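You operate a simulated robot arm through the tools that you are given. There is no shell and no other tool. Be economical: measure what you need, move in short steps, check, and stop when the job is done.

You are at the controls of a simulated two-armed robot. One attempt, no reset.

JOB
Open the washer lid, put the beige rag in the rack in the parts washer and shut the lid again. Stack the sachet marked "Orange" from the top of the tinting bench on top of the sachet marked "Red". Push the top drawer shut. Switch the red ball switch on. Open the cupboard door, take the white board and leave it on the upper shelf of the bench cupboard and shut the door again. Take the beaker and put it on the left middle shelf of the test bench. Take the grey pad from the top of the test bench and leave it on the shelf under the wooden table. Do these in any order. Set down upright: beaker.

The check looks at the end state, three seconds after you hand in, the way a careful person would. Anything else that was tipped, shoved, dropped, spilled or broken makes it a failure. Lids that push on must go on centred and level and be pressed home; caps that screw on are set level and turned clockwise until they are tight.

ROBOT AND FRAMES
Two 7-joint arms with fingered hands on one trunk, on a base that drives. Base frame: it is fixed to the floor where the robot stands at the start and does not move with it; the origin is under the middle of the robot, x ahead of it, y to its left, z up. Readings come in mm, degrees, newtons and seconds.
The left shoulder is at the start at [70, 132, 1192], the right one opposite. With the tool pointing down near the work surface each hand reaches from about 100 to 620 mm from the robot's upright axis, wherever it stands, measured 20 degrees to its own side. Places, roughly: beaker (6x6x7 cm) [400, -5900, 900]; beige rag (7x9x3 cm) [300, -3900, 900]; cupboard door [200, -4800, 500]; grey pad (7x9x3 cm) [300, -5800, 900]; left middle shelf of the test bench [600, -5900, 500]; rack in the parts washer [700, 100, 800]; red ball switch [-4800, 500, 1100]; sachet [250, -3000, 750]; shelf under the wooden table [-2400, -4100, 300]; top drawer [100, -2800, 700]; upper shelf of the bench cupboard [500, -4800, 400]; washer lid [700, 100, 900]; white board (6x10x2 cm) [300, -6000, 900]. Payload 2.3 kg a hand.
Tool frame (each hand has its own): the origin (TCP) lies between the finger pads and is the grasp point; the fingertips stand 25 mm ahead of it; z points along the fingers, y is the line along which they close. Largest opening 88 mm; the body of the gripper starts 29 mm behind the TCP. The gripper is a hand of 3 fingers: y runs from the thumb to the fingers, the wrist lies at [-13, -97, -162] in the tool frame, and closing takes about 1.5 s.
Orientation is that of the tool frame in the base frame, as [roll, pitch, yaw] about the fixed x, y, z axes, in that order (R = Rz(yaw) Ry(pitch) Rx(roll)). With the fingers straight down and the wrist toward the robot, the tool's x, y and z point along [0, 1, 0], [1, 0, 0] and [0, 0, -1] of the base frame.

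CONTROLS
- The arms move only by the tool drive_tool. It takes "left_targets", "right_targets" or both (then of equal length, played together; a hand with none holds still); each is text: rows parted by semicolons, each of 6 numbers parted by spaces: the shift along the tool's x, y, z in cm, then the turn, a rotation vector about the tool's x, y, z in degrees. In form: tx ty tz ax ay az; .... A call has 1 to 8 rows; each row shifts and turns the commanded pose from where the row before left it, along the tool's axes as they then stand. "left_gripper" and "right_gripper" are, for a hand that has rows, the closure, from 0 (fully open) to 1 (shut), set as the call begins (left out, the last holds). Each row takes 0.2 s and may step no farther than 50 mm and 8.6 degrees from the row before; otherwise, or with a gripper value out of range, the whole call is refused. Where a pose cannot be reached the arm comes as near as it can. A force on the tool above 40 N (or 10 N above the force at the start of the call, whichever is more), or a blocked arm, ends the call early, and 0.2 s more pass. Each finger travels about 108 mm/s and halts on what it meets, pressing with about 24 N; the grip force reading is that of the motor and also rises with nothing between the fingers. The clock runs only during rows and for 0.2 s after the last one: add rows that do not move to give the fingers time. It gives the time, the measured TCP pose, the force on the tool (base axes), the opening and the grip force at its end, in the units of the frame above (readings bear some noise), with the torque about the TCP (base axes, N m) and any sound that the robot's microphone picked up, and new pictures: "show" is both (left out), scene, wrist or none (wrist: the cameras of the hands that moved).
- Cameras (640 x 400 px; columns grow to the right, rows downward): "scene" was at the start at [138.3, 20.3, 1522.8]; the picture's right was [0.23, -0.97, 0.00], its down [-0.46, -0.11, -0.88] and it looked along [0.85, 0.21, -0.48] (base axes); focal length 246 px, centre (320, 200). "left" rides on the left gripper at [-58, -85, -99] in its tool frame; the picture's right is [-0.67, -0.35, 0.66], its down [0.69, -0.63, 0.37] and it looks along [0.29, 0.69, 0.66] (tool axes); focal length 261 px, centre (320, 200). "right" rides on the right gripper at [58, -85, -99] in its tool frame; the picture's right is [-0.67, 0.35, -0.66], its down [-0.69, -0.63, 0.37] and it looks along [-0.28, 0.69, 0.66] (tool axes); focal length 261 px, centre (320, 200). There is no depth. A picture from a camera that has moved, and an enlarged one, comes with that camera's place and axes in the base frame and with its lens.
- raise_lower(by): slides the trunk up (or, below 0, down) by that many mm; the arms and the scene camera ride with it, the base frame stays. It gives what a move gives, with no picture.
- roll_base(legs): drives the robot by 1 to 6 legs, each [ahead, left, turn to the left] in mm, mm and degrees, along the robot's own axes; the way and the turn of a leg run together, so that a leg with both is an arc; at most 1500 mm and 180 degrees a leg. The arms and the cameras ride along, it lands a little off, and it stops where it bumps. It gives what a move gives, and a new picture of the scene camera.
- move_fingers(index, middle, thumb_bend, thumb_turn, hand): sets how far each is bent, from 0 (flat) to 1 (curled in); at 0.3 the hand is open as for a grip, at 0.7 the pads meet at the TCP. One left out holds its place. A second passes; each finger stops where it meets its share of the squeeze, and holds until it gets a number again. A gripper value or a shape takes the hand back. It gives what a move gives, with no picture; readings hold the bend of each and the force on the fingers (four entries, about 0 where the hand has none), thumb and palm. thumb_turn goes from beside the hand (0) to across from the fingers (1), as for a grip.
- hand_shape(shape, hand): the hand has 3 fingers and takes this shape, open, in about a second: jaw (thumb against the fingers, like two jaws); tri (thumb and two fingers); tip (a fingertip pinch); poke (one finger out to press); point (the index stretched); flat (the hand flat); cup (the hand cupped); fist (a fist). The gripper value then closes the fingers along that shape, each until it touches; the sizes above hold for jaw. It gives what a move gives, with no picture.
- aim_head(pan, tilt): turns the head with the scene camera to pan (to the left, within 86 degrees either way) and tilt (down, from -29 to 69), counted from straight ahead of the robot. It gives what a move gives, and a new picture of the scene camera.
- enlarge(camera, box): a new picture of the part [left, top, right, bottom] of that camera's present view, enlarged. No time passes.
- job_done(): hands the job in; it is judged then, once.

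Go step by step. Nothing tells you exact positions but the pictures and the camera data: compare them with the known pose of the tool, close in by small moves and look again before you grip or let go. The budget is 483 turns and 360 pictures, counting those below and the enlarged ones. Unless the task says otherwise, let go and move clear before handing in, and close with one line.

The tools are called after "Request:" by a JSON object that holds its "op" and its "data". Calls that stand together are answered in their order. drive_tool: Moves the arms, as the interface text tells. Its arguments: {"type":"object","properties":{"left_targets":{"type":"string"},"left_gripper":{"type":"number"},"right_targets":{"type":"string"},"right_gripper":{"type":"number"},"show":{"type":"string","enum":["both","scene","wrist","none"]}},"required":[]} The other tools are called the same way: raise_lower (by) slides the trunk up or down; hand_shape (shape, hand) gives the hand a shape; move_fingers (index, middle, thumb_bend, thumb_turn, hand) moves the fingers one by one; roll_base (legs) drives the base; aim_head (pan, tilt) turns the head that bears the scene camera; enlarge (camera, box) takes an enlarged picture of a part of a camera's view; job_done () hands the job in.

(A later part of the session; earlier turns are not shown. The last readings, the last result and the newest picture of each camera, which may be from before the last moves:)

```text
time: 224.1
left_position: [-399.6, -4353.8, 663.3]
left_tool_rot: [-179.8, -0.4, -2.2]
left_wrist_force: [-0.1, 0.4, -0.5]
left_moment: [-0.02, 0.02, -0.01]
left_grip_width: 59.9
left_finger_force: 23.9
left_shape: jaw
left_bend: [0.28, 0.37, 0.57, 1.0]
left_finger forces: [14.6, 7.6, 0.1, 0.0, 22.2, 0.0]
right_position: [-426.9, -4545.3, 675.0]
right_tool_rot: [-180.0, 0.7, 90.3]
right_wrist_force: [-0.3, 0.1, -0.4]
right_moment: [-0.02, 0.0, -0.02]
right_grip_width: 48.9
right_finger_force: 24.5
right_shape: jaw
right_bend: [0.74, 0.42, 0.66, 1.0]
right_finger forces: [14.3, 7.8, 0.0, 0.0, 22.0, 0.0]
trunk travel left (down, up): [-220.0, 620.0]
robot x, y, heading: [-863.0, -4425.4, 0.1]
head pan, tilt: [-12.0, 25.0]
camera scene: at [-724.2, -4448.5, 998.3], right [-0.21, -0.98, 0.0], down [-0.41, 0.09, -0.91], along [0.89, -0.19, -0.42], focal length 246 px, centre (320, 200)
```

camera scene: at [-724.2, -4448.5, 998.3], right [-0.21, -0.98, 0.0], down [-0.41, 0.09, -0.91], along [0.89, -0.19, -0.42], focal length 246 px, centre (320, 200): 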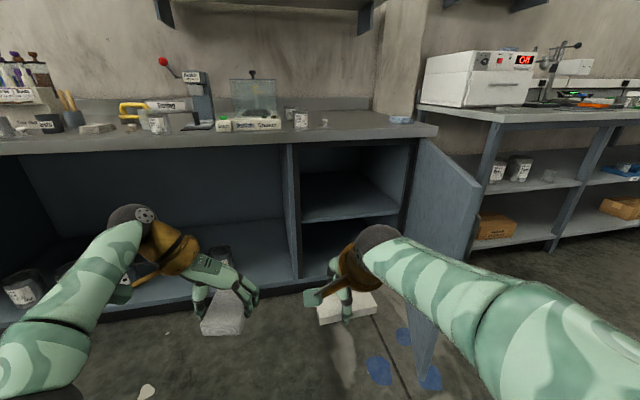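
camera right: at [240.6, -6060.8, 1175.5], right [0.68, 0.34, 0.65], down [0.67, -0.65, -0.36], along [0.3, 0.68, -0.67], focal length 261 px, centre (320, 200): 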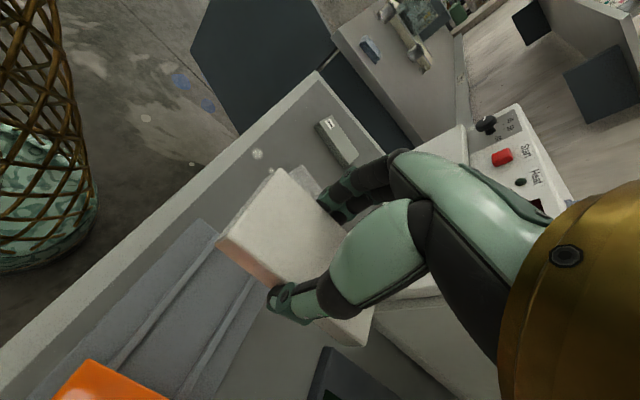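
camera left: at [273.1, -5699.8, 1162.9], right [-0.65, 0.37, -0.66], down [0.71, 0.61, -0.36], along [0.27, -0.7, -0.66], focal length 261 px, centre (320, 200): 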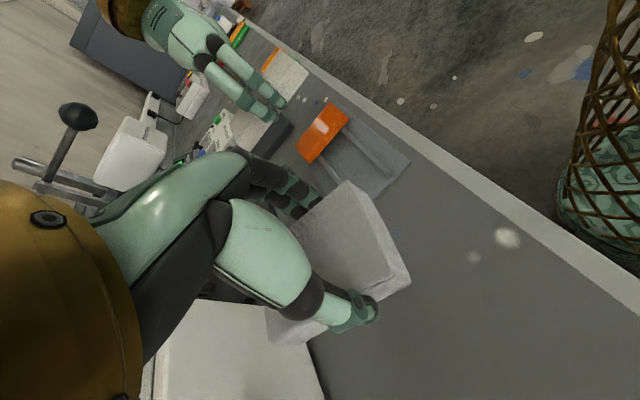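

The board now lies across. I'll draw the left hand in and outward, so the pad stays in front of the open bay, and lower the trunk.

Request:
{"op": "drive_tool", "data": {"left_targets": "-3 -2.4 0 0 0 0;-3 -2.4 0 0 0 0;-3 -2.4 0 0 0 0;-3 -2.4 0 0 0 0;-3 -2.4 0 0 0 0", "show": "none"}}

Request:
{"op": "raise_lower", "data": {"by": -140}}

Request:
{"op": "roll_base", "data": {"legs": [[450, -120, 0]]}}

```text
time: 225.3
left_position: [-545.7, -4230.6, 661.6]
left_tool_rot: [-180.0, -0.6, -2.1]
left_wrist_force: [-0.2, -0.4, -0.3]
left_moment: [-0.04, -0.01, -0.02]
left_grip_width: 59.9
left_finger_force: 24.4
left_shape: jaw
left_bend: [0.28, 0.37, 0.57, 1.0]
left_finger forces: [14.4, 7.4, 0.0, 0.0, 21.8, 0.0]
right_position: [-426.3, -4544.3, 673.8]
right_tool_rot: [-180.0, 0.8, 90.5]
right_wrist_force: [-0.3, -0.1, -0.2]
right_moment: [0.02, -0.01, 0.03]
right_grip_width: 48.7
right_finger_force: 24.0
right_shape: jaw
right_bend: [0.74, 0.42, 0.66, 1.0]
right_finger forces: [14.4, 7.8, 0.0, 0.0, 22.0, 0.0]
trunk travel left (down, up): [-220.0, 620.0]
robot x, y, heading: [-863.8, -4430.5, 0.0]
head pan, tilt: [-12.0, 25.0]
```

```text
time: 226.9
left_position: [-545.1, -4230.2, 520.7]
left_tool_rot: [-179.9, -0.5, -2.0]
left_wrist_force: [-0.5, 0.3, -0.5]
left_moment: [-0.01, -0.04, -0.04]
left_grip_width: 59.6
left_finger_force: 23.7
left_shape: jaw
left_bend: [0.28, 0.37, 0.57, 1.0]
left_finger forces: [14.3, 7.4, 0.0, 0.0, 21.8, 0.1]
right_position: [-426.4, -4545.2, 533.6]
right_tool_rot: [-180.0, 0.7, 90.4]
right_wrist_force: [-0.2, 0.5, -0.6]
right_moment: [0.03, -0.02, -0.01]
right_grip_width: 49.0
right_finger_force: 24.1
right_shape: jaw
right_bend: [0.74, 0.42, 0.66, 1.0]
right_finger forces: [14.3, 7.7, 0.0, 0.0, 22.0, 0.0]
trunk travel left (down, up): [-80.0, 760.0]
robot x, y, heading: [-863.3, -4431.1, -0.0]
head pan, tilt: [-12.0, 25.0]
```

```text
time: 229.7
left_position: [-101.8, -4352.3, 521.7]
left_tool_rot: [-179.9, -0.5, -2.1]
left_wrist_force: [0.5, 0.2, -1.1]
left_moment: [0.02, -0.01, 0.01]
left_grip_width: 59.8
left_finger_force: 24.2
left_shape: jaw
left_bend: [0.28, 0.37, 0.57, 1.0]
left_finger forces: [14.4, 7.3, 0.0, 0.1, 21.8, 0.0]
right_position: [17.3, -4667.3, 534.6]
right_tool_rot: [-180.0, 0.7, 90.4]
right_wrist_force: [0.1, 0.0, -1.3]
right_moment: [0.02, -0.01, -0.02]
right_grip_width: 48.6
right_finger_force: 24.4
right_shape: jaw
right_bend: [0.74, 0.42, 0.66, 1.0]
right_finger forces: [14.5, 7.7, 0.0, 0.0, 22.0, 0.1]
trunk travel left (down, up): [-80.0, 760.0]
robot x, y, heading: [-418.0, -4549.5, 0.0]
head pan, tilt: [-12.0, 25.0]
camera scene: at [-280.6, -4570.9, 858.3], right [-0.21, -0.98, 0.0], down [-0.41, 0.09, -0.91], along [0.89, -0.19, -0.42], focal length 246 px, centre (320, 200)
```

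scene: 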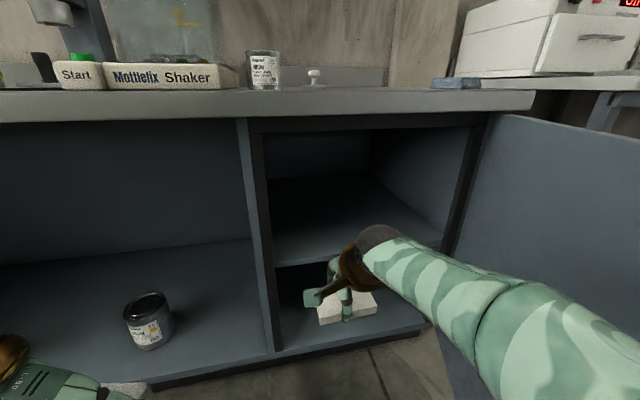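

The shelf works out at z≈428 with its front edge at x≈262, and the opening runs from y -4562 to -5001. I'll ease in, shifting right 50 mm.

Request:
{"op": "roll_base", "data": {"legs": [[180, -50, 0]]}}

Request:
{"op": "drive_tool", "data": {"right_targets": "0 0 0 0 0 0", "show": "wrist"}}

```text
time: 231.3
left_position: [79.7, -4400.2, 521.2]
left_tool_rot: [-179.9, -0.5, -1.9]
left_wrist_force: [0.4, 0.1, -0.1]
left_moment: [0.0, 0.0, 0.0]
left_grip_width: 59.8
left_finger_force: 24.2
left_shape: jaw
left_bend: [0.28, 0.37, 0.57, 1.0]
left_finger forces: [14.4, 7.4, 0.0, 0.1, 21.8, 0.1]
right_position: [198.5, -4714.7, 534.9]
right_tool_rot: [180.0, 0.8, 90.5]
right_wrist_force: [0.5, 0.8, 0.1]
right_moment: [-0.02, 0.03, -0.03]
right_grip_width: 48.9
right_finger_force: 24.0
right_shape: jaw
right_bend: [0.74, 0.42, 0.66, 1.0]
right_finger forces: [14.2, 7.7, 0.0, 0.0, 22.0, 0.1]
trunk travel left (down, up): [-80.0, 760.0]
robot x, y, heading: [-243.7, -4599.9, 0.2]
head pan, tilt: [-12.0, 25.0]
camera scene: at [-99.9, -4619.1, 858.3], right [-0.2, -0.98, 0.0], down [-0.41, 0.09, -0.91], along [0.89, -0.18, -0.42], focal length 246 px, centre (320, 200)
```

scene: 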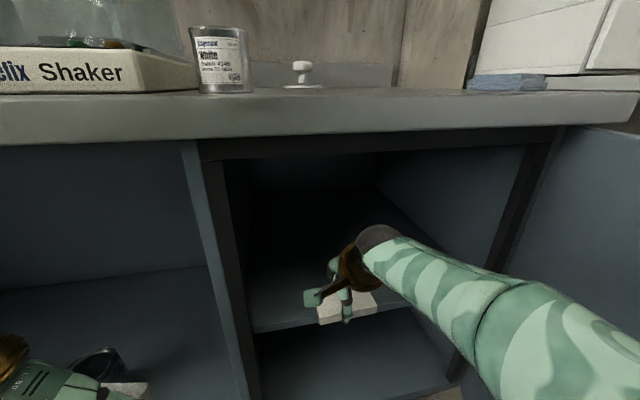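

```text
time: 231.7
left_position: [79.6, -4400.8, 520.4]
left_tool_rot: [-179.8, -0.4, -2.0]
left_wrist_force: [-1.6, -0.3, -1.7]
left_moment: [-0.03, 0.0, 0.0]
left_grip_width: 59.7
left_finger_force: 24.1
left_shape: jaw
left_bend: [0.28, 0.37, 0.57, 1.0]
left_finger forces: [14.4, 7.5, 0.0, 0.0, 21.8, 0.0]
right_position: [198.3, -4714.8, 533.8]
right_tool_rot: [-179.9, 0.6, 90.5]
right_wrist_force: [-1.0, 0.2, -1.4]
right_moment: [0.05, 0.02, 0.01]
right_grip_width: 48.9
right_finger_force: 23.8
right_shape: jaw
right_bend: [0.74, 0.42, 0.66, 1.0]
right_finger forces: [14.3, 7.8, 0.0, 0.0, 22.0, 0.0]
trunk travel left (down, up): [-80.0, 760.0]
robot x, y, heading: [-237.9, -4601.2, 0.1]
head pan, tilt: [-12.0, 25.0]
camera right: at [112.5, -4658.2, 632.9], right [0.36, -0.66, 0.66], down [-0.62, -0.7, -0.36], along [0.7, -0.29, -0.66], focal length 261 px, centre (320, 200)
```

right: 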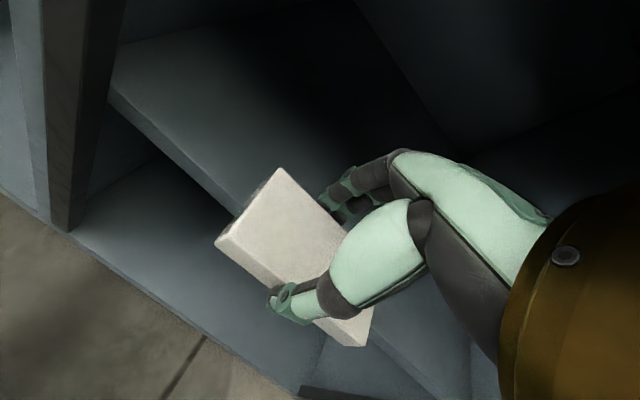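

It's going in cleanly. Another 115 mm forward.

Request:
{"op": "roll_base", "data": {"legs": [[115, 0, 0]]}}

Request:
{"op": "drive_tool", "data": {"right_targets": "0 2 2 0 0 0;0 0 2 0 0 0;0 0 1 0 0 0", "show": "wrist"}}

```text
time: 232.9
left_position: [195.7, -4399.6, 521.2]
left_tool_rot: [-179.9, -0.6, -1.9]
left_wrist_force: [0.3, 0.4, -0.4]
left_moment: [0.0, -0.02, 0.0]
left_grip_width: 59.9
left_finger_force: 24.1
left_shape: jaw
left_bend: [0.28, 0.37, 0.57, 1.0]
left_finger forces: [14.4, 7.5, 0.0, 0.0, 21.8, 0.0]
right_position: [315.4, -4713.5, 534.4]
right_tool_rot: [180.0, 0.7, 90.7]
right_wrist_force: [0.2, -0.2, -0.4]
right_moment: [-0.05, -0.01, -0.01]
right_grip_width: 49.2
right_finger_force: 24.3
right_shape: jaw
right_bend: [0.74, 0.42, 0.66, 1.0]
right_finger forces: [14.5, 7.7, 0.0, 0.0, 21.9, 0.0]
trunk travel left (down, up): [-80.0, 760.0]
robot x, y, heading: [-123.4, -4598.5, 0.2]
head pan, tilt: [-12.0, 25.0]
camera scene: at [17.1, -4618.3, 858.3], right [-0.2, -0.98, 0.0], down [-0.41, 0.09, -0.91], along [0.89, -0.18, -0.42], focal length 246 px, centre (320, 200)
```

scene: 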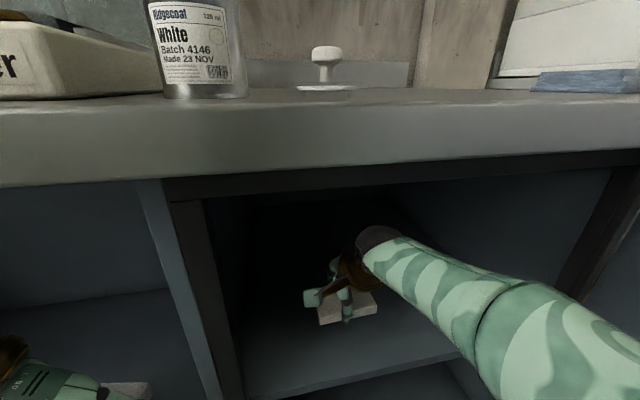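

```text
time: 233.7
left_position: [193.8, -4399.5, 519.9]
left_tool_rot: [-179.9, -0.6, -1.8]
left_wrist_force: [0.0, 0.3, -0.2]
left_moment: [0.02, 0.01, 0.01]
left_grip_width: 59.7
left_finger_force: 24.1
left_shape: jaw
left_bend: [0.28, 0.37, 0.57, 1.0]
left_finger forces: [14.4, 7.4, 0.0, 0.0, 21.8, 0.1]
right_position: [334.9, -4713.9, 482.9]
right_tool_rot: [-179.9, 0.7, 90.6]
right_wrist_force: [0.9, -0.2, -0.7]
right_moment: [0.04, -0.02, 0.03]
right_grip_width: 48.9
right_finger_force: 23.5
right_shape: jaw
right_bend: [0.74, 0.42, 0.66, 1.0]
right_finger forces: [14.5, 7.6, 0.0, 0.1, 22.1, 0.1]
trunk travel left (down, up): [-80.0, 760.0]
robot x, y, heading: [-121.2, -4599.5, 0.2]
head pan, tilt: [-12.0, 25.0]
camera right: at [249.2, -4657.8, 582.1], right [0.36, -0.66, 0.66], down [-0.62, -0.7, -0.36], along [0.7, -0.29, -0.66], focal length 261 px, centre (320, 200)
```

right: 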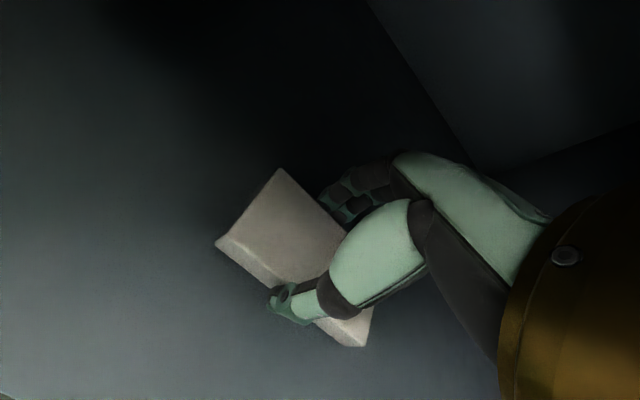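

The board is over the upper shelf. I'll lower it gently to contact.

Request:
{"op": "drive_tool", "data": {"right_targets": "0 0 0.5 0 0 0;0 0 0.4 0 0 0;0 0 0.4 0 0 0;0 0 0.3 0 0 0;0 0 0.3 0 0 0;0 0 0.3 0 0 0;0 0 0 0 0 0", "show": "none"}}

```text
time: 234.8
left_position: [194.1, -4399.4, 523.0]
left_tool_rot: [-180.0, -0.9, -2.0]
left_wrist_force: [-0.8, -0.2, -0.3]
left_moment: [0.02, 0.02, 0.03]
left_grip_width: 59.8
left_finger_force: 24.0
left_shape: jaw
left_bend: [0.28, 0.37, 0.57, 1.0]
left_finger forces: [14.3, 7.5, 0.1, 0.0, 21.7, 0.0]
right_position: [337.3, -4713.3, 475.3]
right_tool_rot: [178.7, 0.6, 90.5]
right_wrist_force: [-2.3, 0.1, 23.9]
right_moment: [0.03, 0.84, -0.03]
right_grip_width: 47.6
right_finger_force: 24.4
right_shape: jaw
right_bend: [0.74, 0.43, 0.68, 1.0]
right_finger forces: [14.4, 7.6, 0.1, 0.0, 39.7, 0.0]
trunk travel left (down, up): [-80.0, 760.0]
robot x, y, heading: [-124.8, -4598.1, 0.2]
head pan, tilt: [-12.0, 25.0]
stopped in row 5 (right hand): the force on the tool passed its limit at 43 N (the readings are from after the stop); the commanded pose is now the measured one
```

It's in contact at TCP z≈475. I'll ease up 4 mm and release.

Request:
{"op": "drive_tool", "data": {"right_targets": "0 0 -0.4 0 0 0;0 0 0 0 0 0", "show": "none"}}

Request:
{"op": "drive_tool", "data": {"right_targets": "0 0 0 0 0 0;0 0 0 0 0 0;0 0 0 0 0 0;0 0 0 0 0 0;0 0 0 0 0 0;0 0 0 0 0 0", "right_gripper": 0.1, "show": "wrist"}}

```text
time: 235.4
left_position: [195.3, -4400.9, 521.6]
left_tool_rot: [180.0, -0.7, -1.8]
left_wrist_force: [0.0, -0.4, 0.0]
left_moment: [-0.03, 0.0, -0.02]
left_grip_width: 59.6
left_finger_force: 24.1
left_shape: jaw
left_bend: [0.28, 0.37, 0.57, 1.0]
left_finger forces: [14.5, 7.4, 0.1, 0.0, 21.7, 0.1]
right_position: [336.1, -4716.3, 475.4]
right_tool_rot: [179.3, 0.7, 90.6]
right_wrist_force: [-1.7, 1.3, 9.1]
right_moment: [0.06, 0.14, 0.0]
right_grip_width: 47.7
right_finger_force: 23.9
right_shape: jaw
right_bend: [0.74, 0.43, 0.68, 1.0]
right_finger forces: [14.7, 7.8, 0.0, 0.0, 24.7, 0.0]
trunk travel left (down, up): [-80.0, 760.0]
robot x, y, heading: [-124.5, -4598.5, 0.5]
head pan, tilt: [-12.0, 25.0]
```

```text
time: 236.8
left_position: [196.2, -4402.6, 520.8]
left_tool_rot: [-179.9, -0.6, -1.8]
left_wrist_force: [0.6, 0.9, -0.1]
left_moment: [0.02, -0.02, 0.01]
left_grip_width: 59.8
left_finger_force: 24.2
left_shape: jaw
left_bend: [0.28, 0.37, 0.57, 1.0]
left_finger forces: [14.4, 7.4, 0.0, 0.0, 21.8, 0.0]
right_position: [337.2, -4713.4, 475.5]
right_tool_rot: [179.3, 0.6, 90.6]
right_wrist_force: [-0.5, 0.7, 2.6]
right_moment: [-0.01, -0.04, -0.02]
right_grip_width: 78.6
right_finger_force: 0.1
right_shape: jaw
right_bend: [0.29, 0.32, 0.34, 0.98]
right_finger forces: [0.1, 1.7, 0.1, 0.1, 0.5, 0.0]
trunk travel left (down, up): [-80.0, 760.0]
robot x, y, heading: [-124.7, -4601.7, 0.4]
head pan, tilt: [-12.0, 25.0]
camera right: at [250.7, -4658.8, 572.8], right [0.35, -0.66, 0.67], down [-0.62, -0.7, -0.37], along [0.7, -0.29, -0.65], focal length 261 px, centre (320, 200)
```

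right: 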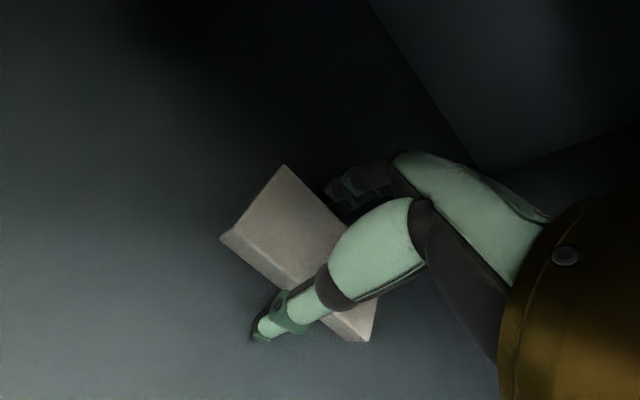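

It's released. I'll raise the hand 6 cm and then back out.

Request:
{"op": "drive_tool", "data": {"right_targets": "0 0 -1 0 0 0;0 0 -2.5 0 0 0;0 0 -2.5 0 0 0", "right_gripper": 0, "show": "wrist"}}

Request:
{"op": "roll_base", "data": {"legs": [[-300, 0, 0], [-200, 100, 0]]}}

```text
time: 237.6
left_position: [194.5, -4399.7, 520.8]
left_tool_rot: [-179.9, -0.5, -1.9]
left_wrist_force: [-0.2, -0.6, 0.1]
left_moment: [0.0, 0.01, 0.0]
left_grip_width: 59.8
left_finger_force: 24.6
left_shape: jaw
left_bend: [0.28, 0.37, 0.57, 1.0]
left_finger forces: [14.4, 7.4, 0.1, 0.0, 21.9, 0.0]
right_position: [335.5, -4716.2, 534.2]
right_tool_rot: [179.3, 0.7, 90.6]
right_wrist_force: [-0.7, 0.4, -0.2]
right_moment: [0.0, 0.0, -0.01]
right_grip_width: 87.7
right_finger_force: 0.1
right_shape: jaw
right_bend: [0.3, 0.3, 0.3, 0.98]
right_finger forces: [0.0, 0.1, 0.0, 0.1, 0.0, 0.1]
trunk travel left (down, up): [-80.0, 760.0]
robot x, y, heading: [-121.1, -4599.9, 0.1]
head pan, tilt: [-12.0, 25.0]
camera right: at [248.4, -4659.5, 631.4], right [0.35, -0.66, 0.67], down [-0.62, -0.7, -0.36], along [0.7, -0.29, -0.65], focal length 261 px, centre (320, 200)
```

right: 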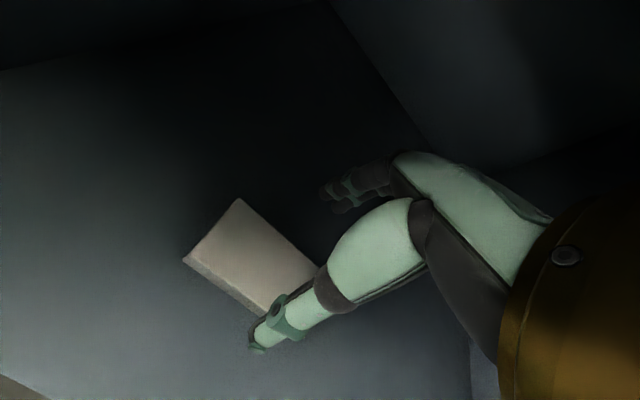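

```text
time: 240.9
left_position: [-303.3, -4303.4, 521.1]
left_tool_rot: [-179.9, -0.7, -1.5]
left_wrist_force: [-0.1, -0.3, -0.8]
left_moment: [0.02, -0.01, 0.01]
left_grip_width: 59.9
left_finger_force: 24.5
left_shape: jaw
left_bend: [0.28, 0.37, 0.57, 1.0]
left_finger forces: [14.4, 7.4, 0.0, 0.0, 21.9, 0.0]
right_position: [-160.3, -4618.7, 532.7]
right_tool_rot: [179.4, 0.5, 91.0]
right_wrist_force: [0.0, 0.4, 0.0]
right_moment: [0.0, 0.0, -0.02]
right_grip_width: 87.8
right_finger_force: 0.2
right_shape: jaw
right_bend: [0.3, 0.3, 0.3, 0.98]
right_finger forces: [0.0, 0.0, 0.0, 0.1, 0.1, 0.0]
trunk travel left (down, up): [-80.0, 760.0]
robot x, y, heading: [-614.9, -4505.4, 0.6]
head pan, tilt: [-12.0, 25.0]
camera scene: at [-479.6, -4522.7, 858.3], right [-0.2, -0.98, 0.0], down [-0.41, 0.08, -0.91], along [0.89, -0.18, -0.42], focal length 246 px, centre (320, 200)
```

scene: 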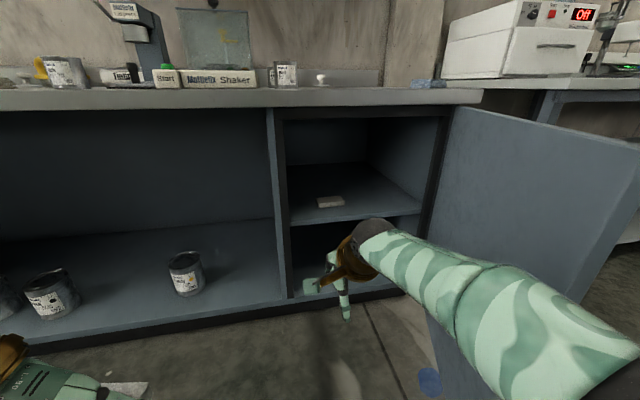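

The board rests on the upper shelf. I'll deliver the pad to the wooden table first and come back to shut the door with free hands. I'll raise, back up and turn around.

Request:
{"op": "raise_lower", "data": {"by": 350}}

Request:
{"op": "roll_base", "data": {"legs": [[-350, 300, 0], [0, 0, 180]]}}

Request:
{"op": "aim_head", "data": {"pan": 0, "tilt": 25}}

```text
time: 244.3
left_position: [-302.2, -4301.8, 872.1]
left_tool_rot: [-179.9, -0.7, -1.4]
left_wrist_force: [0.1, 0.2, -0.9]
left_moment: [-0.05, -0.04, -0.03]
left_grip_width: 59.5
left_finger_force: 23.9
left_shape: jaw
left_bend: [0.28, 0.37, 0.57, 1.0]
left_finger forces: [14.3, 7.5, 0.1, 0.1, 21.8, 0.0]
right_position: [-161.4, -4618.2, 883.6]
right_tool_rot: [179.4, 0.6, 91.0]
right_wrist_force: [0.1, 0.0, -0.3]
right_moment: [0.0, -0.03, -0.03]
right_grip_width: 87.4
right_finger_force: 0.0
right_shape: jaw
right_bend: [0.3, 0.3, 0.3, 0.98]
right_finger forces: [0.0, 0.0, 0.0, 0.1, 0.0, 0.1]
trunk travel left (down, up): [-430.0, 410.0]
robot x, y, heading: [-618.9, -4500.9, 0.6]
head pan, tilt: [-12.0, 25.0]
```

```text
time: 254.2
left_position: [-1308.8, -4356.0, 871.1]
left_tool_rot: [-179.8, -0.5, 171.4]
left_wrist_force: [0.7, 0.4, -0.4]
left_moment: [0.02, 0.0, -0.01]
left_grip_width: 59.7
left_finger_force: 23.7
left_shape: jaw
left_bend: [0.28, 0.37, 0.58, 1.0]
left_finger forces: [14.1, 7.2, 0.0, 0.1, 21.4, 0.0]
right_position: [-1412.4, -4025.0, 884.6]
right_tool_rot: [179.4, 0.6, -96.0]
right_wrist_force: [-0.7, 0.5, -0.2]
right_moment: [-0.02, -0.02, 0.0]
right_grip_width: 87.2
right_finger_force: 0.0
right_shape: jaw
right_bend: [0.3, 0.3, 0.3, 0.98]
right_finger forces: [0.1, 0.0, 0.0, 0.0, 0.0, 0.1]
trunk travel left (down, up): [-430.0, 410.0]
robot x, y, heading: [-968.5, -4196.1, 173.8]
head pan, tilt: [-12.0, 25.0]
camera scene: at [-1107.8, -4160.6, 1208.3], right [0.31, 0.95, 0.0], down [0.4, -0.13, -0.91], along [-0.86, 0.28, -0.42], focal length 246 px, centre (320, 200)
```

scene: 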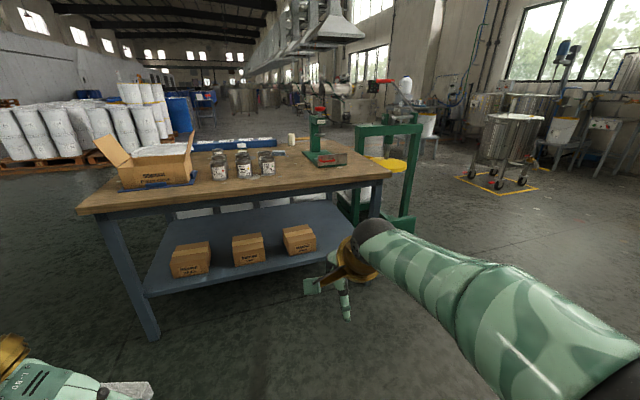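

```text
time: 255.0
left_position: [-1309.5, -4354.8, 871.0]
left_tool_rot: [-180.0, -0.5, 171.6]
left_wrist_force: [-0.7, 0.5, -0.5]
left_moment: [0.01, 0.0, 0.0]
left_grip_width: 59.9
left_finger_force: 23.7
left_shape: jaw
left_bend: [0.28, 0.37, 0.58, 1.0]
left_finger forces: [14.2, 7.3, 0.0, 0.0, 21.5, 0.1]
right_position: [-1411.9, -4024.6, 883.5]
right_tool_rot: [179.5, 0.7, -96.0]
right_wrist_force: [0.0, -0.5, 0.4]
right_moment: [-0.01, 0.03, -0.02]
right_grip_width: 87.7
right_finger_force: 0.1
right_shape: jaw
right_bend: [0.3, 0.3, 0.3, 0.98]
right_finger forces: [0.0, 0.0, 0.1, 0.0, 0.0, 0.0]
trunk travel left (down, up): [-430.0, 410.0]
robot x, y, heading: [-969.3, -4194.3, 174.1]
head pan, tilt: [0.0, 25.0]
camera scene: at [-1111.9, -4179.3, 1208.3], right [0.11, 0.99, 0.0], down [0.42, -0.05, -0.91], along [-0.9, 0.1, -0.42], focal length 246 px, centre (320, 200)
```

scene: 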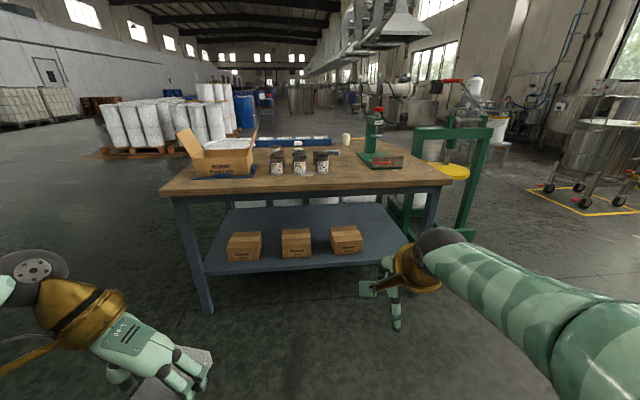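

The wooden table's lower shelf has three boxes with free space at the right end, around y≈-3650. I'll line up there with the pad hand.

Request:
{"op": "roll_base", "data": {"legs": [[0, 0, 6], [0, -660, 0], [560, 0, 0]]}}

Request:
{"op": "raise_lower", "data": {"by": -300}}

Request:
{"op": "aim_head", "data": {"pan": 5, "tilt": 25}}

```text
time: 262.1
left_position: [-1868.3, -3715.0, 871.7]
left_tool_rot: [-179.8, -0.5, 176.4]
left_wrist_force: [1.0, -0.2, -0.8]
left_moment: [0.01, -0.01, 0.01]
left_grip_width: 59.5
left_finger_force: 24.2
left_shape: jaw
left_bend: [0.28, 0.37, 0.58, 1.0]
left_finger forces: [14.2, 7.1, 0.1, 0.0, 21.4, 0.0]
right_position: [-1999.5, -3396.0, 882.4]
right_tool_rot: [179.5, 0.5, -91.0]
right_wrist_force: [-0.2, 0.6, 0.5]
right_moment: [0.0, -0.02, 0.0]
right_grip_width: 87.3
right_finger_force: 0.2
right_shape: jaw
right_bend: [0.3, 0.3, 0.3, 0.98]
right_finger forces: [0.0, 0.0, 0.0, 0.0, 0.0, 0.0]
trunk travel left (down, up): [-430.0, 410.0]
robot x, y, heading: [-1543.5, -3525.3, 178.5]
head pan, tilt: [0.0, 25.0]
camera scene: at [-1686.3, -3523.3, 1208.3], right [0.02, 1.0, 0.0], down [0.42, -0.01, -0.91], along [-0.91, 0.02, -0.42], focal length 246 px, centre (320, 200)
```

scene: 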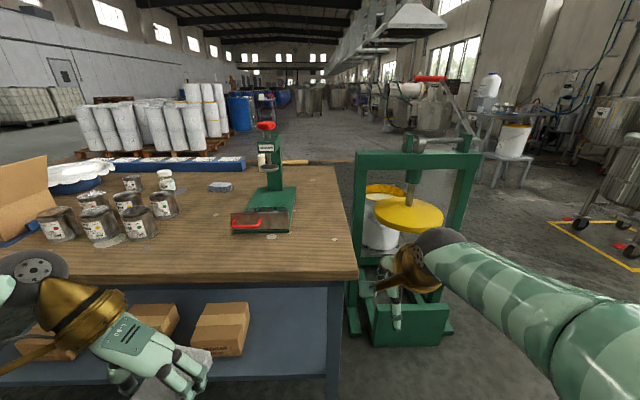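

```text
time: 265.1
left_position: [-1867.0, -3714.4, 571.1]
left_tool_rot: [-179.9, -0.5, 176.3]
left_wrist_force: [1.1, 0.2, 0.1]
left_moment: [0.01, -0.02, 0.0]
left_grip_width: 59.2
left_finger_force: 24.3
left_shape: jaw
left_bend: [0.28, 0.37, 0.58, 1.0]
left_finger forces: [14.3, 7.2, 0.0, 0.0, 21.5, 0.1]
right_position: [-1998.6, -3394.3, 583.3]
right_tool_rot: [179.4, 0.6, -91.2]
right_wrist_force: [-0.2, 0.9, 0.2]
right_moment: [-0.02, 0.0, 0.0]
right_grip_width: 87.7
right_finger_force: 0.1
right_shape: jaw
right_bend: [0.3, 0.3, 0.3, 0.98]
right_finger forces: [0.0, 0.0, 0.1, 0.0, 0.0, 0.0]
trunk travel left (down, up): [-130.0, 710.0]
robot x, y, heading: [-1543.4, -3524.9, 178.6]
head pan, tilt: [0.0, 25.0]
```

```text
time: 265.7
left_position: [-1867.4, -3715.3, 570.5]
left_tool_rot: [-179.9, -0.5, 176.4]
left_wrist_force: [0.4, 0.0, 0.1]
left_moment: [-0.02, 0.02, 0.0]
left_grip_width: 59.3
left_finger_force: 23.7
left_shape: jaw
left_bend: [0.28, 0.37, 0.58, 1.0]
left_finger forces: [14.1, 7.2, 0.0, 0.0, 21.3, 0.1]
right_position: [-1998.1, -3395.0, 584.0]
right_tool_rot: [179.3, 0.6, -91.0]
right_wrist_force: [0.4, -0.3, 0.1]
right_moment: [0.0, 0.01, 0.02]
right_grip_width: 87.7
right_finger_force: 0.1
right_shape: jaw
right_bend: [0.3, 0.3, 0.3, 0.98]
right_finger forces: [0.0, 0.1, 0.0, 0.1, 0.0, 0.0]
trunk travel left (down, up): [-130.0, 710.0]
robot x, y, heading: [-1543.6, -3526.7, 178.5]
head pan, tilt: [5.0, 25.0]
camera scene: at [-1686.0, -3531.2, 908.3], right [-0.06, 1.0, 0.0], down [0.42, 0.03, -0.91], along [-0.9, -0.06, -0.42], focal length 246 px, centre (320, 200)
```

scene: 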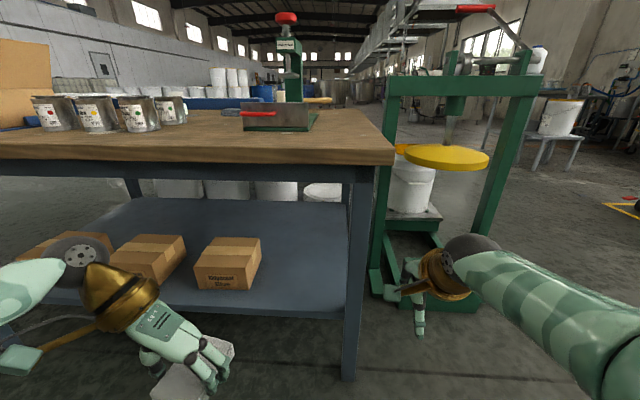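

The table top is at z≈783 and its shelf at z≈350 with the front at x≈-2173; the free zone is y -3778…-3490. I'll retract the right hand, lower, and approach.

Request:
{"op": "drive_tool", "data": {"right_targets": "0 -4.5 0 0 0 0;0 -4.5 0 0 0 0;0 -4.5 0 0 0 0", "show": "none"}}

Request:
{"op": "raise_lower", "data": {"by": -128}}

Request:
{"op": "roll_base", "data": {"legs": [[0, -80, 1.5], [240, 0, 0]]}}

Request:
{"op": "drive_tool", "data": {"left_targets": "0 0 0 0 0 0", "show": "wrist"}}

```text
time: 266.5
left_position: [-1867.0, -3713.4, 571.0]
left_tool_rot: [-179.9, -0.6, 176.4]
left_wrist_force: [1.0, 0.1, -0.9]
left_moment: [-0.01, -0.02, -0.01]
left_grip_width: 59.8
left_finger_force: 24.3
left_shape: jaw
left_bend: [0.28, 0.37, 0.58, 1.0]
left_finger forces: [14.2, 7.2, 0.0, 0.0, 21.4, 0.0]
right_position: [-1862.3, -3397.6, 578.8]
right_tool_rot: [179.2, 0.7, -91.2]
right_wrist_force: [-0.4, 0.2, 0.0]
right_moment: [-0.03, -0.01, -0.01]
right_grip_width: 88.1
right_finger_force: 0.1
right_shape: jaw
right_bend: [0.3, 0.3, 0.3, 0.98]
right_finger forces: [0.0, 0.0, 0.0, 0.1, 0.0, 0.0]
trunk travel left (down, up): [-130.0, 710.0]
robot x, y, heading: [-1545.1, -3523.0, 178.7]
head pan, tilt: [5.0, 25.0]
```

```text
time: 268.1
left_position: [-1867.6, -3714.1, 443.4]
left_tool_rot: [-179.9, -0.6, 176.4]
left_wrist_force: [-0.3, 0.2, -0.8]
left_moment: [0.01, 0.02, -0.03]
left_grip_width: 59.3
left_finger_force: 24.2
left_shape: jaw
left_bend: [0.28, 0.37, 0.58, 1.0]
left_finger forces: [14.2, 7.2, 0.0, 0.0, 21.5, 0.0]
right_position: [-1861.1, -3397.6, 452.0]
right_tool_rot: [179.4, 0.6, -91.1]
right_wrist_force: [-0.3, 0.0, -0.6]
right_moment: [0.03, 0.01, -0.05]
right_grip_width: 88.1
right_finger_force: 0.0
right_shape: jaw
right_bend: [0.3, 0.3, 0.3, 0.98]
right_finger forces: [0.1, 0.0, 0.0, 0.0, 0.0, 0.0]
trunk travel left (down, up): [-2.0, 838.0]
robot x, y, heading: [-1548.0, -3525.8, 178.6]
head pan, tilt: [5.0, 25.0]
```

```text
time: 270.6
left_position: [-2102.8, -3643.7, 443.3]
left_tool_rot: [-179.9, -0.6, 177.6]
left_wrist_force: [-0.2, 0.1, -0.8]
left_moment: [0.0, 0.02, 0.02]
left_grip_width: 59.5
left_finger_force: 24.1
left_shape: jaw
left_bend: [0.28, 0.37, 0.58, 1.0]
left_finger forces: [14.2, 7.1, 0.0, 0.1, 21.4, 0.0]
right_position: [-2105.6, -3326.3, 450.6]
right_tool_rot: [179.4, 0.6, -89.9]
right_wrist_force: [-0.6, -0.2, -0.4]
right_moment: [-0.04, -0.02, 0.0]
right_grip_width: 87.8
right_finger_force: 0.0
right_shape: jaw
right_bend: [0.3, 0.3, 0.3, 0.98]
right_finger forces: [0.0, 0.1, 0.1, 0.0, 0.0, 0.0]
trunk travel left (down, up): [-2.0, 838.0]
robot x, y, heading: [-1781.9, -3443.4, 180.0]
head pan, tilt: [5.0, 25.0]
camera scene: at [-1927.1, -3455.1, 780.3], right [-0.09, 1.0, 0.0], down [0.42, 0.04, -0.91], along [-0.9, -0.08, -0.42], focal length 246 px, centre (320, 200)
```

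scene: 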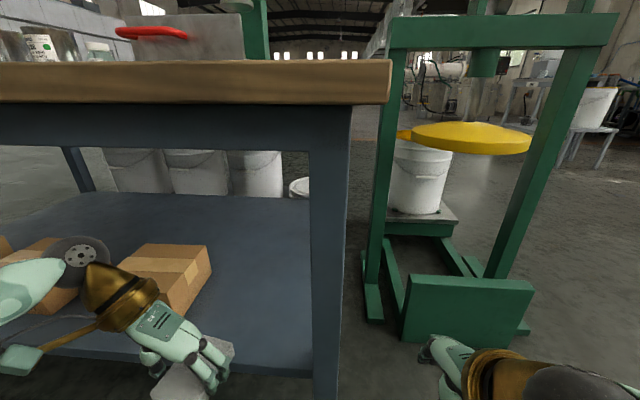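

```text
time: 271.0
left_position: [-2104.2, -3642.5, 442.7]
left_tool_rot: [-179.9, -0.6, 177.7]
left_wrist_force: [0.3, -0.5, -0.8]
left_moment: [0.01, -0.01, -0.01]
left_grip_width: 59.5
left_finger_force: 24.0
left_shape: jaw
left_bend: [0.28, 0.37, 0.58, 1.0]
left_finger forces: [14.2, 7.1, 0.0, 0.0, 21.4, 0.0]
right_position: [-2107.0, -3325.9, 451.5]
right_tool_rot: [179.2, 0.5, -89.9]
right_wrist_force: [0.7, -0.2, 0.3]
right_moment: [0.02, 0.0, 0.0]
right_grip_width: 87.8
right_finger_force: 0.2
right_shape: jaw
right_bend: [0.3, 0.3, 0.3, 0.98]
right_finger forces: [0.0, 0.0, 0.0, 0.0, 0.0, 0.0]
trunk travel left (down, up): [-2.0, 838.0]
robot x, y, heading: [-1781.7, -3445.4, 180.5]
head pan, tilt: [5.0, 25.0]
camera left: at [-2047.6, -3729.3, 542.2], right [0.65, -0.38, -0.66], down [-0.71, -0.6, -0.36], along [-0.26, 0.7, -0.66], focal length 261 px, centre (320, 200)
```

left: 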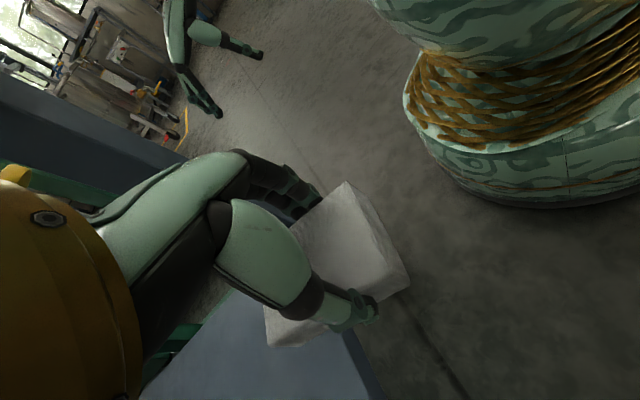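

It's lined up beside the right-hand box with good clearance. I'll drive forward 70 and extend the arm 65 mm.

Request:
{"op": "roll_base", "data": {"legs": [[70, 0, 0]]}}

Request:
{"op": "drive_tool", "data": {"left_targets": "3.5 0 0 0 0 0;3.5 0 0 0 0 0;0 0 1.5 0 0 0", "show": "both"}}

```text
time: 272.0
left_position: [-2173.9, -3643.9, 442.0]
left_tool_rot: [-179.9, -0.6, 177.7]
left_wrist_force: [-0.8, 0.2, -1.0]
left_moment: [0.03, -0.01, 0.0]
left_grip_width: 59.1
left_finger_force: 24.6
left_shape: jaw
left_bend: [0.28, 0.37, 0.58, 1.0]
left_finger forces: [14.2, 7.2, 0.0, 0.1, 21.5, 0.0]
right_position: [-2176.3, -3327.3, 451.6]
right_tool_rot: [179.2, 0.6, -89.8]
right_wrist_force: [0.7, 0.5, -0.4]
right_moment: [0.0, -0.02, 0.0]
right_grip_width: 87.8
right_finger_force: 0.2
right_shape: jaw
right_bend: [0.3, 0.3, 0.3, 0.98]
right_finger forces: [0.1, 0.0, 0.1, 0.1, 0.1, 0.0]
trunk travel left (down, up): [-2.0, 838.0]
robot x, y, heading: [-1850.7, -3443.4, -179.9]
head pan, tilt: [5.0, 25.0]
camera scene: at [-1996.3, -3455.4, 780.3], right [-0.09, 1.0, 0.0], down [0.42, 0.04, -0.91], along [-0.9, -0.08, -0.42], focal length 246 px, centre (320, 200)
```

scene: 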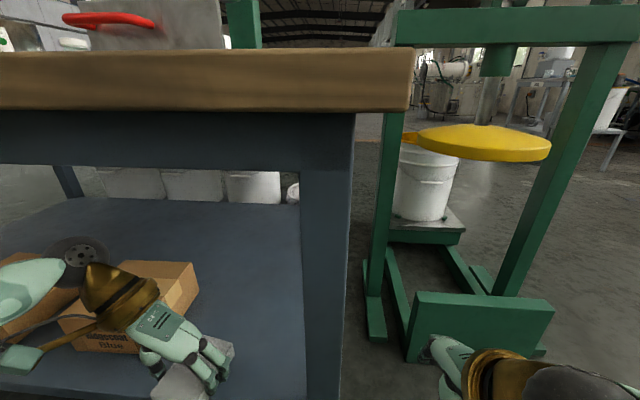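

```text
time: 272.8
left_position: [-2243.7, -3640.5, 429.4]
left_tool_rot: [-180.0, -0.6, 177.9]
left_wrist_force: [0.3, 0.3, -0.5]
left_moment: [0.0, 0.05, -0.01]
left_grip_width: 59.3
left_finger_force: 23.9
left_shape: jaw
left_bend: [0.28, 0.37, 0.58, 1.0]
left_finger forces: [14.3, 7.2, 0.0, 0.0, 21.3, 0.1]
right_position: [-2176.3, -3326.6, 451.1]
right_tool_rot: [179.3, 0.6, -89.8]
right_wrist_force: [-0.7, -0.4, -0.1]
right_moment: [0.03, -0.01, 0.02]
right_grip_width: 88.0
right_finger_force: 0.0
right_shape: jaw
right_bend: [0.3, 0.3, 0.3, 0.98]
right_finger forces: [0.0, 0.1, 0.0, 0.1, 0.0, 0.0]
trunk travel left (down, up): [-2.0, 838.0]
robot x, y, heading: [-1850.7, -3447.7, -179.7]
head pan, tilt: [5.0, 25.0]
camera scene: at [-1996.4, -3455.3, 780.3], right [-0.09, 1.0, 0.0], down [0.42, 0.04, -0.91], along [-0.9, -0.08, -0.42], focal length 246 px, centre (320, 200)
camera left: at [-2186.9, -3726.4, 529.1], right [0.65, -0.37, -0.66], down [-0.71, -0.6, -0.36], along [-0.27, 0.7, -0.66], focal length 261 px, centre (320, 200)
```

scene: 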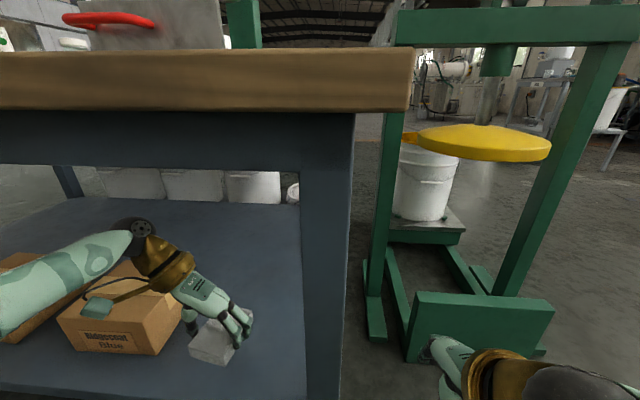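
left: 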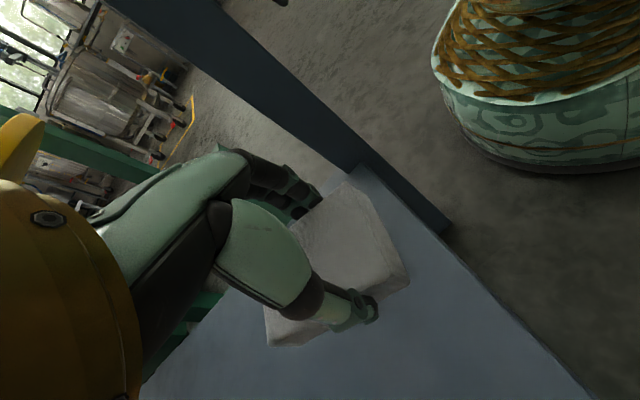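

The pad is over the shelf. I'll shift 3 cm away from the box, then lower to contact.

Request:
{"op": "drive_tool", "data": {"left_targets": "0 3 0 0 0 0;0 0 1 0 0 0;0 0 0.8 0 0 0;0 0 0.5 0 0 0;0 0 0 0 0 0", "show": "both"}}

```text
time: 274.0
left_position: [-2241.8, -3610.9, 405.2]
left_tool_rot: [-180.0, -0.5, 177.8]
left_wrist_force: [0.5, 0.1, -0.5]
left_moment: [0.0, 0.01, -0.01]
left_grip_width: 59.4
left_finger_force: 24.4
left_shape: jaw
left_bend: [0.28, 0.37, 0.58, 1.0]
left_finger forces: [14.2, 7.1, 0.0, 0.0, 21.4, 0.1]
right_position: [-2175.7, -3327.1, 451.3]
right_tool_rot: [179.3, 0.6, -89.7]
right_wrist_force: [-0.1, 0.5, -0.2]
right_moment: [0.0, 0.0, -0.02]
right_grip_width: 87.9
right_finger_force: 0.1
right_shape: jaw
right_bend: [0.3, 0.3, 0.3, 0.98]
right_finger forces: [0.0, 0.1, 0.0, 0.0, 0.0, 0.0]
trunk travel left (down, up): [-2.0, 838.0]
robot x, y, heading: [-1854.0, -3445.2, -179.7]
head pan, tilt: [5.0, 25.0]
camera scene: at [-1996.4, -3455.4, 780.3], right [-0.09, 1.0, 0.0], down [0.42, 0.04, -0.91], along [-0.9, -0.08, -0.42], focal length 246 px, centre (320, 200)
camera left: at [-2185.5, -3696.6, 505.1], right [0.65, -0.37, -0.66], down [-0.71, -0.6, -0.36], along [-0.26, 0.7, -0.66], focal length 261 px, centre (320, 200)
```

scene: 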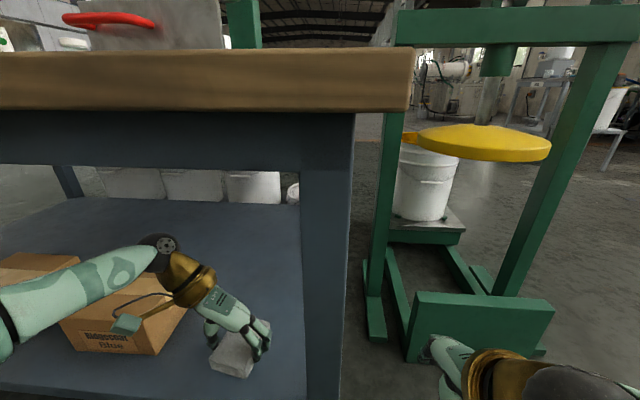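
left: 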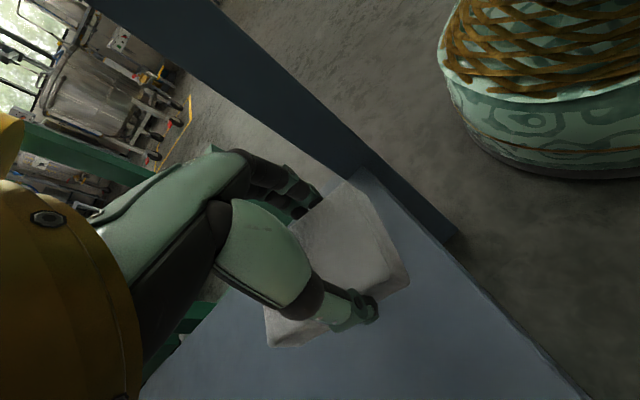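

I'll keep lowering in small steps.

Request:
{"op": "drive_tool", "data": {"left_targets": "0 0 0.5 0 0 0;0 0 0.5 0 0 0;0 0 0.4 0 0 0;0 0 0.4 0 0 0;0 0 0.4 0 0 0;0 0 0 0 0 0", "show": "wrist"}}

```text
time: 275.4
left_position: [-2243.1, -3610.4, 382.8]
left_tool_rot: [-179.9, -0.5, 177.8]
left_wrist_force: [-0.1, -0.3, 0.2]
left_moment: [-0.03, -0.02, 0.01]
left_grip_width: 59.4
left_finger_force: 24.0
left_shape: jaw
left_bend: [0.28, 0.37, 0.58, 1.0]
left_finger forces: [14.1, 7.1, 0.0, 0.0, 21.4, 0.0]
right_position: [-2175.4, -3326.7, 452.2]
right_tool_rot: [179.4, 0.6, -89.7]
right_wrist_force: [0.3, 0.6, 0.5]
right_moment: [-0.04, -0.01, 0.01]
right_grip_width: 87.6
right_finger_force: 0.1
right_shape: jaw
right_bend: [0.3, 0.3, 0.3, 0.98]
right_finger forces: [0.0, 0.0, 0.0, 0.1, 0.0, 0.0]
trunk travel left (down, up): [-2.0, 838.0]
robot x, y, heading: [-1851.1, -3442.5, -179.9]
head pan, tilt: [5.0, 25.0]
camera left: at [-2185.8, -3696.6, 481.9], right [0.65, -0.37, -0.66], down [-0.71, -0.6, -0.36], along [-0.27, 0.7, -0.66], focal length 261 px, centre (320, 200)
```

left: 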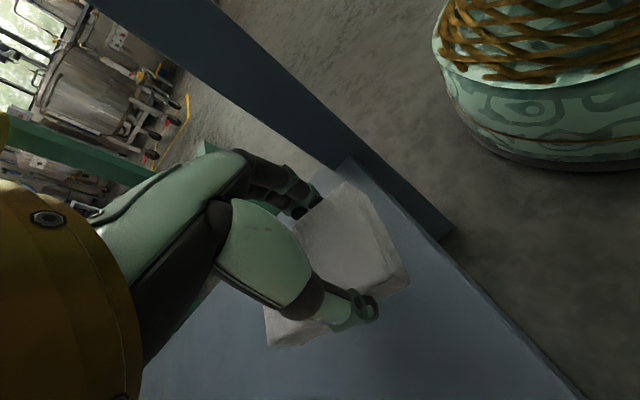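

Request:
{"op": "drive_tool", "data": {"left_targets": "0 0 0.4 0 0 0;0 0 0.4 0 0 0;0 0 0.4 0 0 0;0 0 0.4 0 0 0;0 0 0.4 0 0 0;0 0 0.4 0 0 0;0 0 0 0 0 0", "show": "both"}}

```text
time: 277.0
left_position: [-2242.2, -3608.7, 359.7]
left_tool_rot: [-179.9, -0.5, 177.8]
left_wrist_force: [0.0, 0.2, 0.2]
left_moment: [0.0, 0.0, 0.01]
left_grip_width: 59.3
left_finger_force: 24.1
left_shape: jaw
left_bend: [0.28, 0.37, 0.58, 1.0]
left_finger forces: [14.2, 7.1, 0.0, 0.0, 21.5, 0.0]
right_position: [-2176.8, -3325.9, 450.8]
right_tool_rot: [179.4, 0.6, -89.7]
right_wrist_force: [0.0, -0.1, 0.1]
right_moment: [0.02, 0.02, 0.01]
right_grip_width: 88.0
right_finger_force: 0.2
right_shape: jaw
right_bend: [0.3, 0.3, 0.3, 0.98]
right_finger forces: [0.0, 0.0, 0.0, 0.0, 0.0, 0.0]
trunk travel left (down, up): [-2.0, 838.0]
robot x, y, heading: [-1855.6, -3446.3, -180.0]
head pan, tilt: [5.0, 25.0]
camera scene: at [-1996.4, -3455.4, 780.3], right [-0.09, 1.0, 0.0], down [0.42, 0.04, -0.91], along [-0.9, -0.08, -0.42], focal length 246 px, centre (320, 200)
camera left: at [-2185.6, -3695.7, 459.0], right [0.65, -0.37, -0.66], down [-0.71, -0.6, -0.36], along [-0.27, 0.7, -0.66], focal length 261 px, centre (320, 200)
```

scene: 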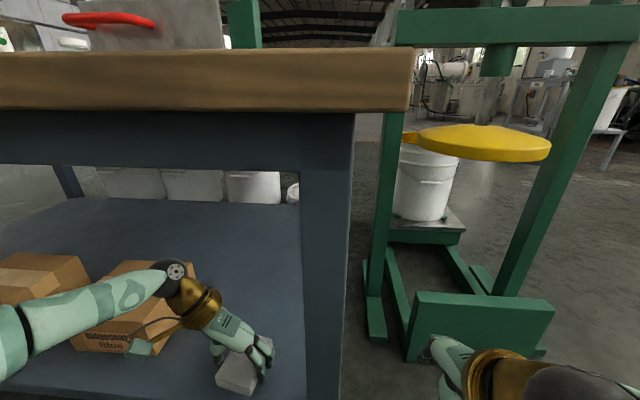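
left: 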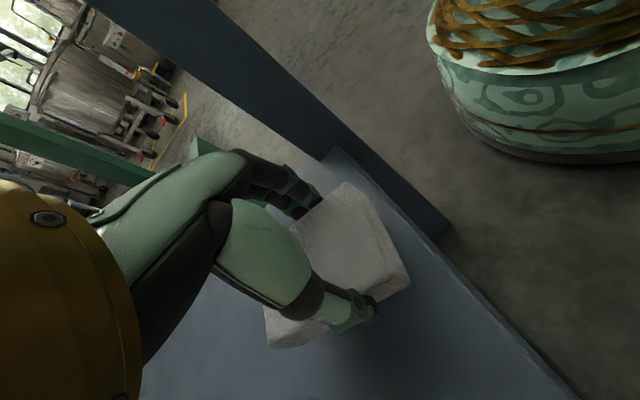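

The shelf is lower than I estimated, and the forearm still clears the box. I'll continue down.

Request:
{"op": "drive_tool", "data": {"left_targets": "0 0 0.3 0 0 0;0 0 0.3 0 0 0;0 0 0.3 0 0 0;0 0 0.3 0 0 0;0 0 0.3 0 0 0;0 0 0.3 0 0 0;0 0 0 0 0 0", "show": "wrist"}}

```text
time: 278.6
left_position: [-2242.9, -3611.3, 341.9]
left_tool_rot: [180.0, -0.4, 177.8]
left_wrist_force: [-0.3, 0.3, -0.8]
left_moment: [-0.01, -0.01, 0.03]
left_grip_width: 59.3
left_finger_force: 23.6
left_shape: jaw
left_bend: [0.28, 0.37, 0.58, 1.0]
left_finger forces: [14.1, 7.1, 0.0, 0.0, 21.3, 0.0]
right_position: [-2176.3, -3326.4, 451.1]
right_tool_rot: [179.5, 0.6, -89.7]
right_wrist_force: [0.4, -0.1, -0.3]
right_moment: [0.01, 0.03, -0.03]
right_grip_width: 87.7
right_finger_force: 0.0
right_shape: jaw
right_bend: [0.3, 0.3, 0.3, 0.98]
right_finger forces: [0.0, 0.0, 0.0, 0.1, 0.0, 0.0]
trunk travel left (down, up): [-2.0, 838.0]
robot x, y, heading: [-1854.8, -3446.5, -179.7]
head pan, tilt: [5.0, 25.0]
camera left: at [-2186.3, -3697.1, 441.4], right [0.65, -0.37, -0.66], down [-0.71, -0.6, -0.36], along [-0.26, 0.7, -0.66], focal length 261 px, centre (320, 200)
```

left: 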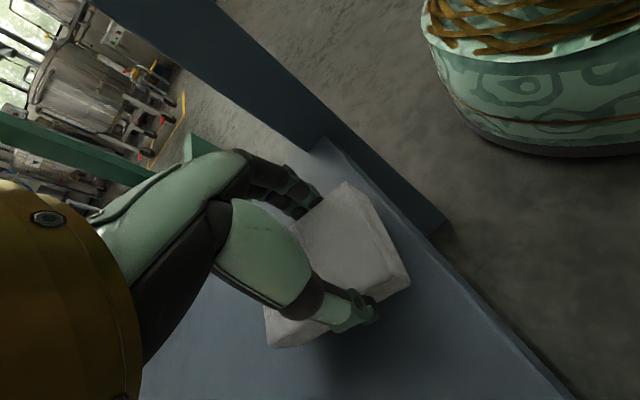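

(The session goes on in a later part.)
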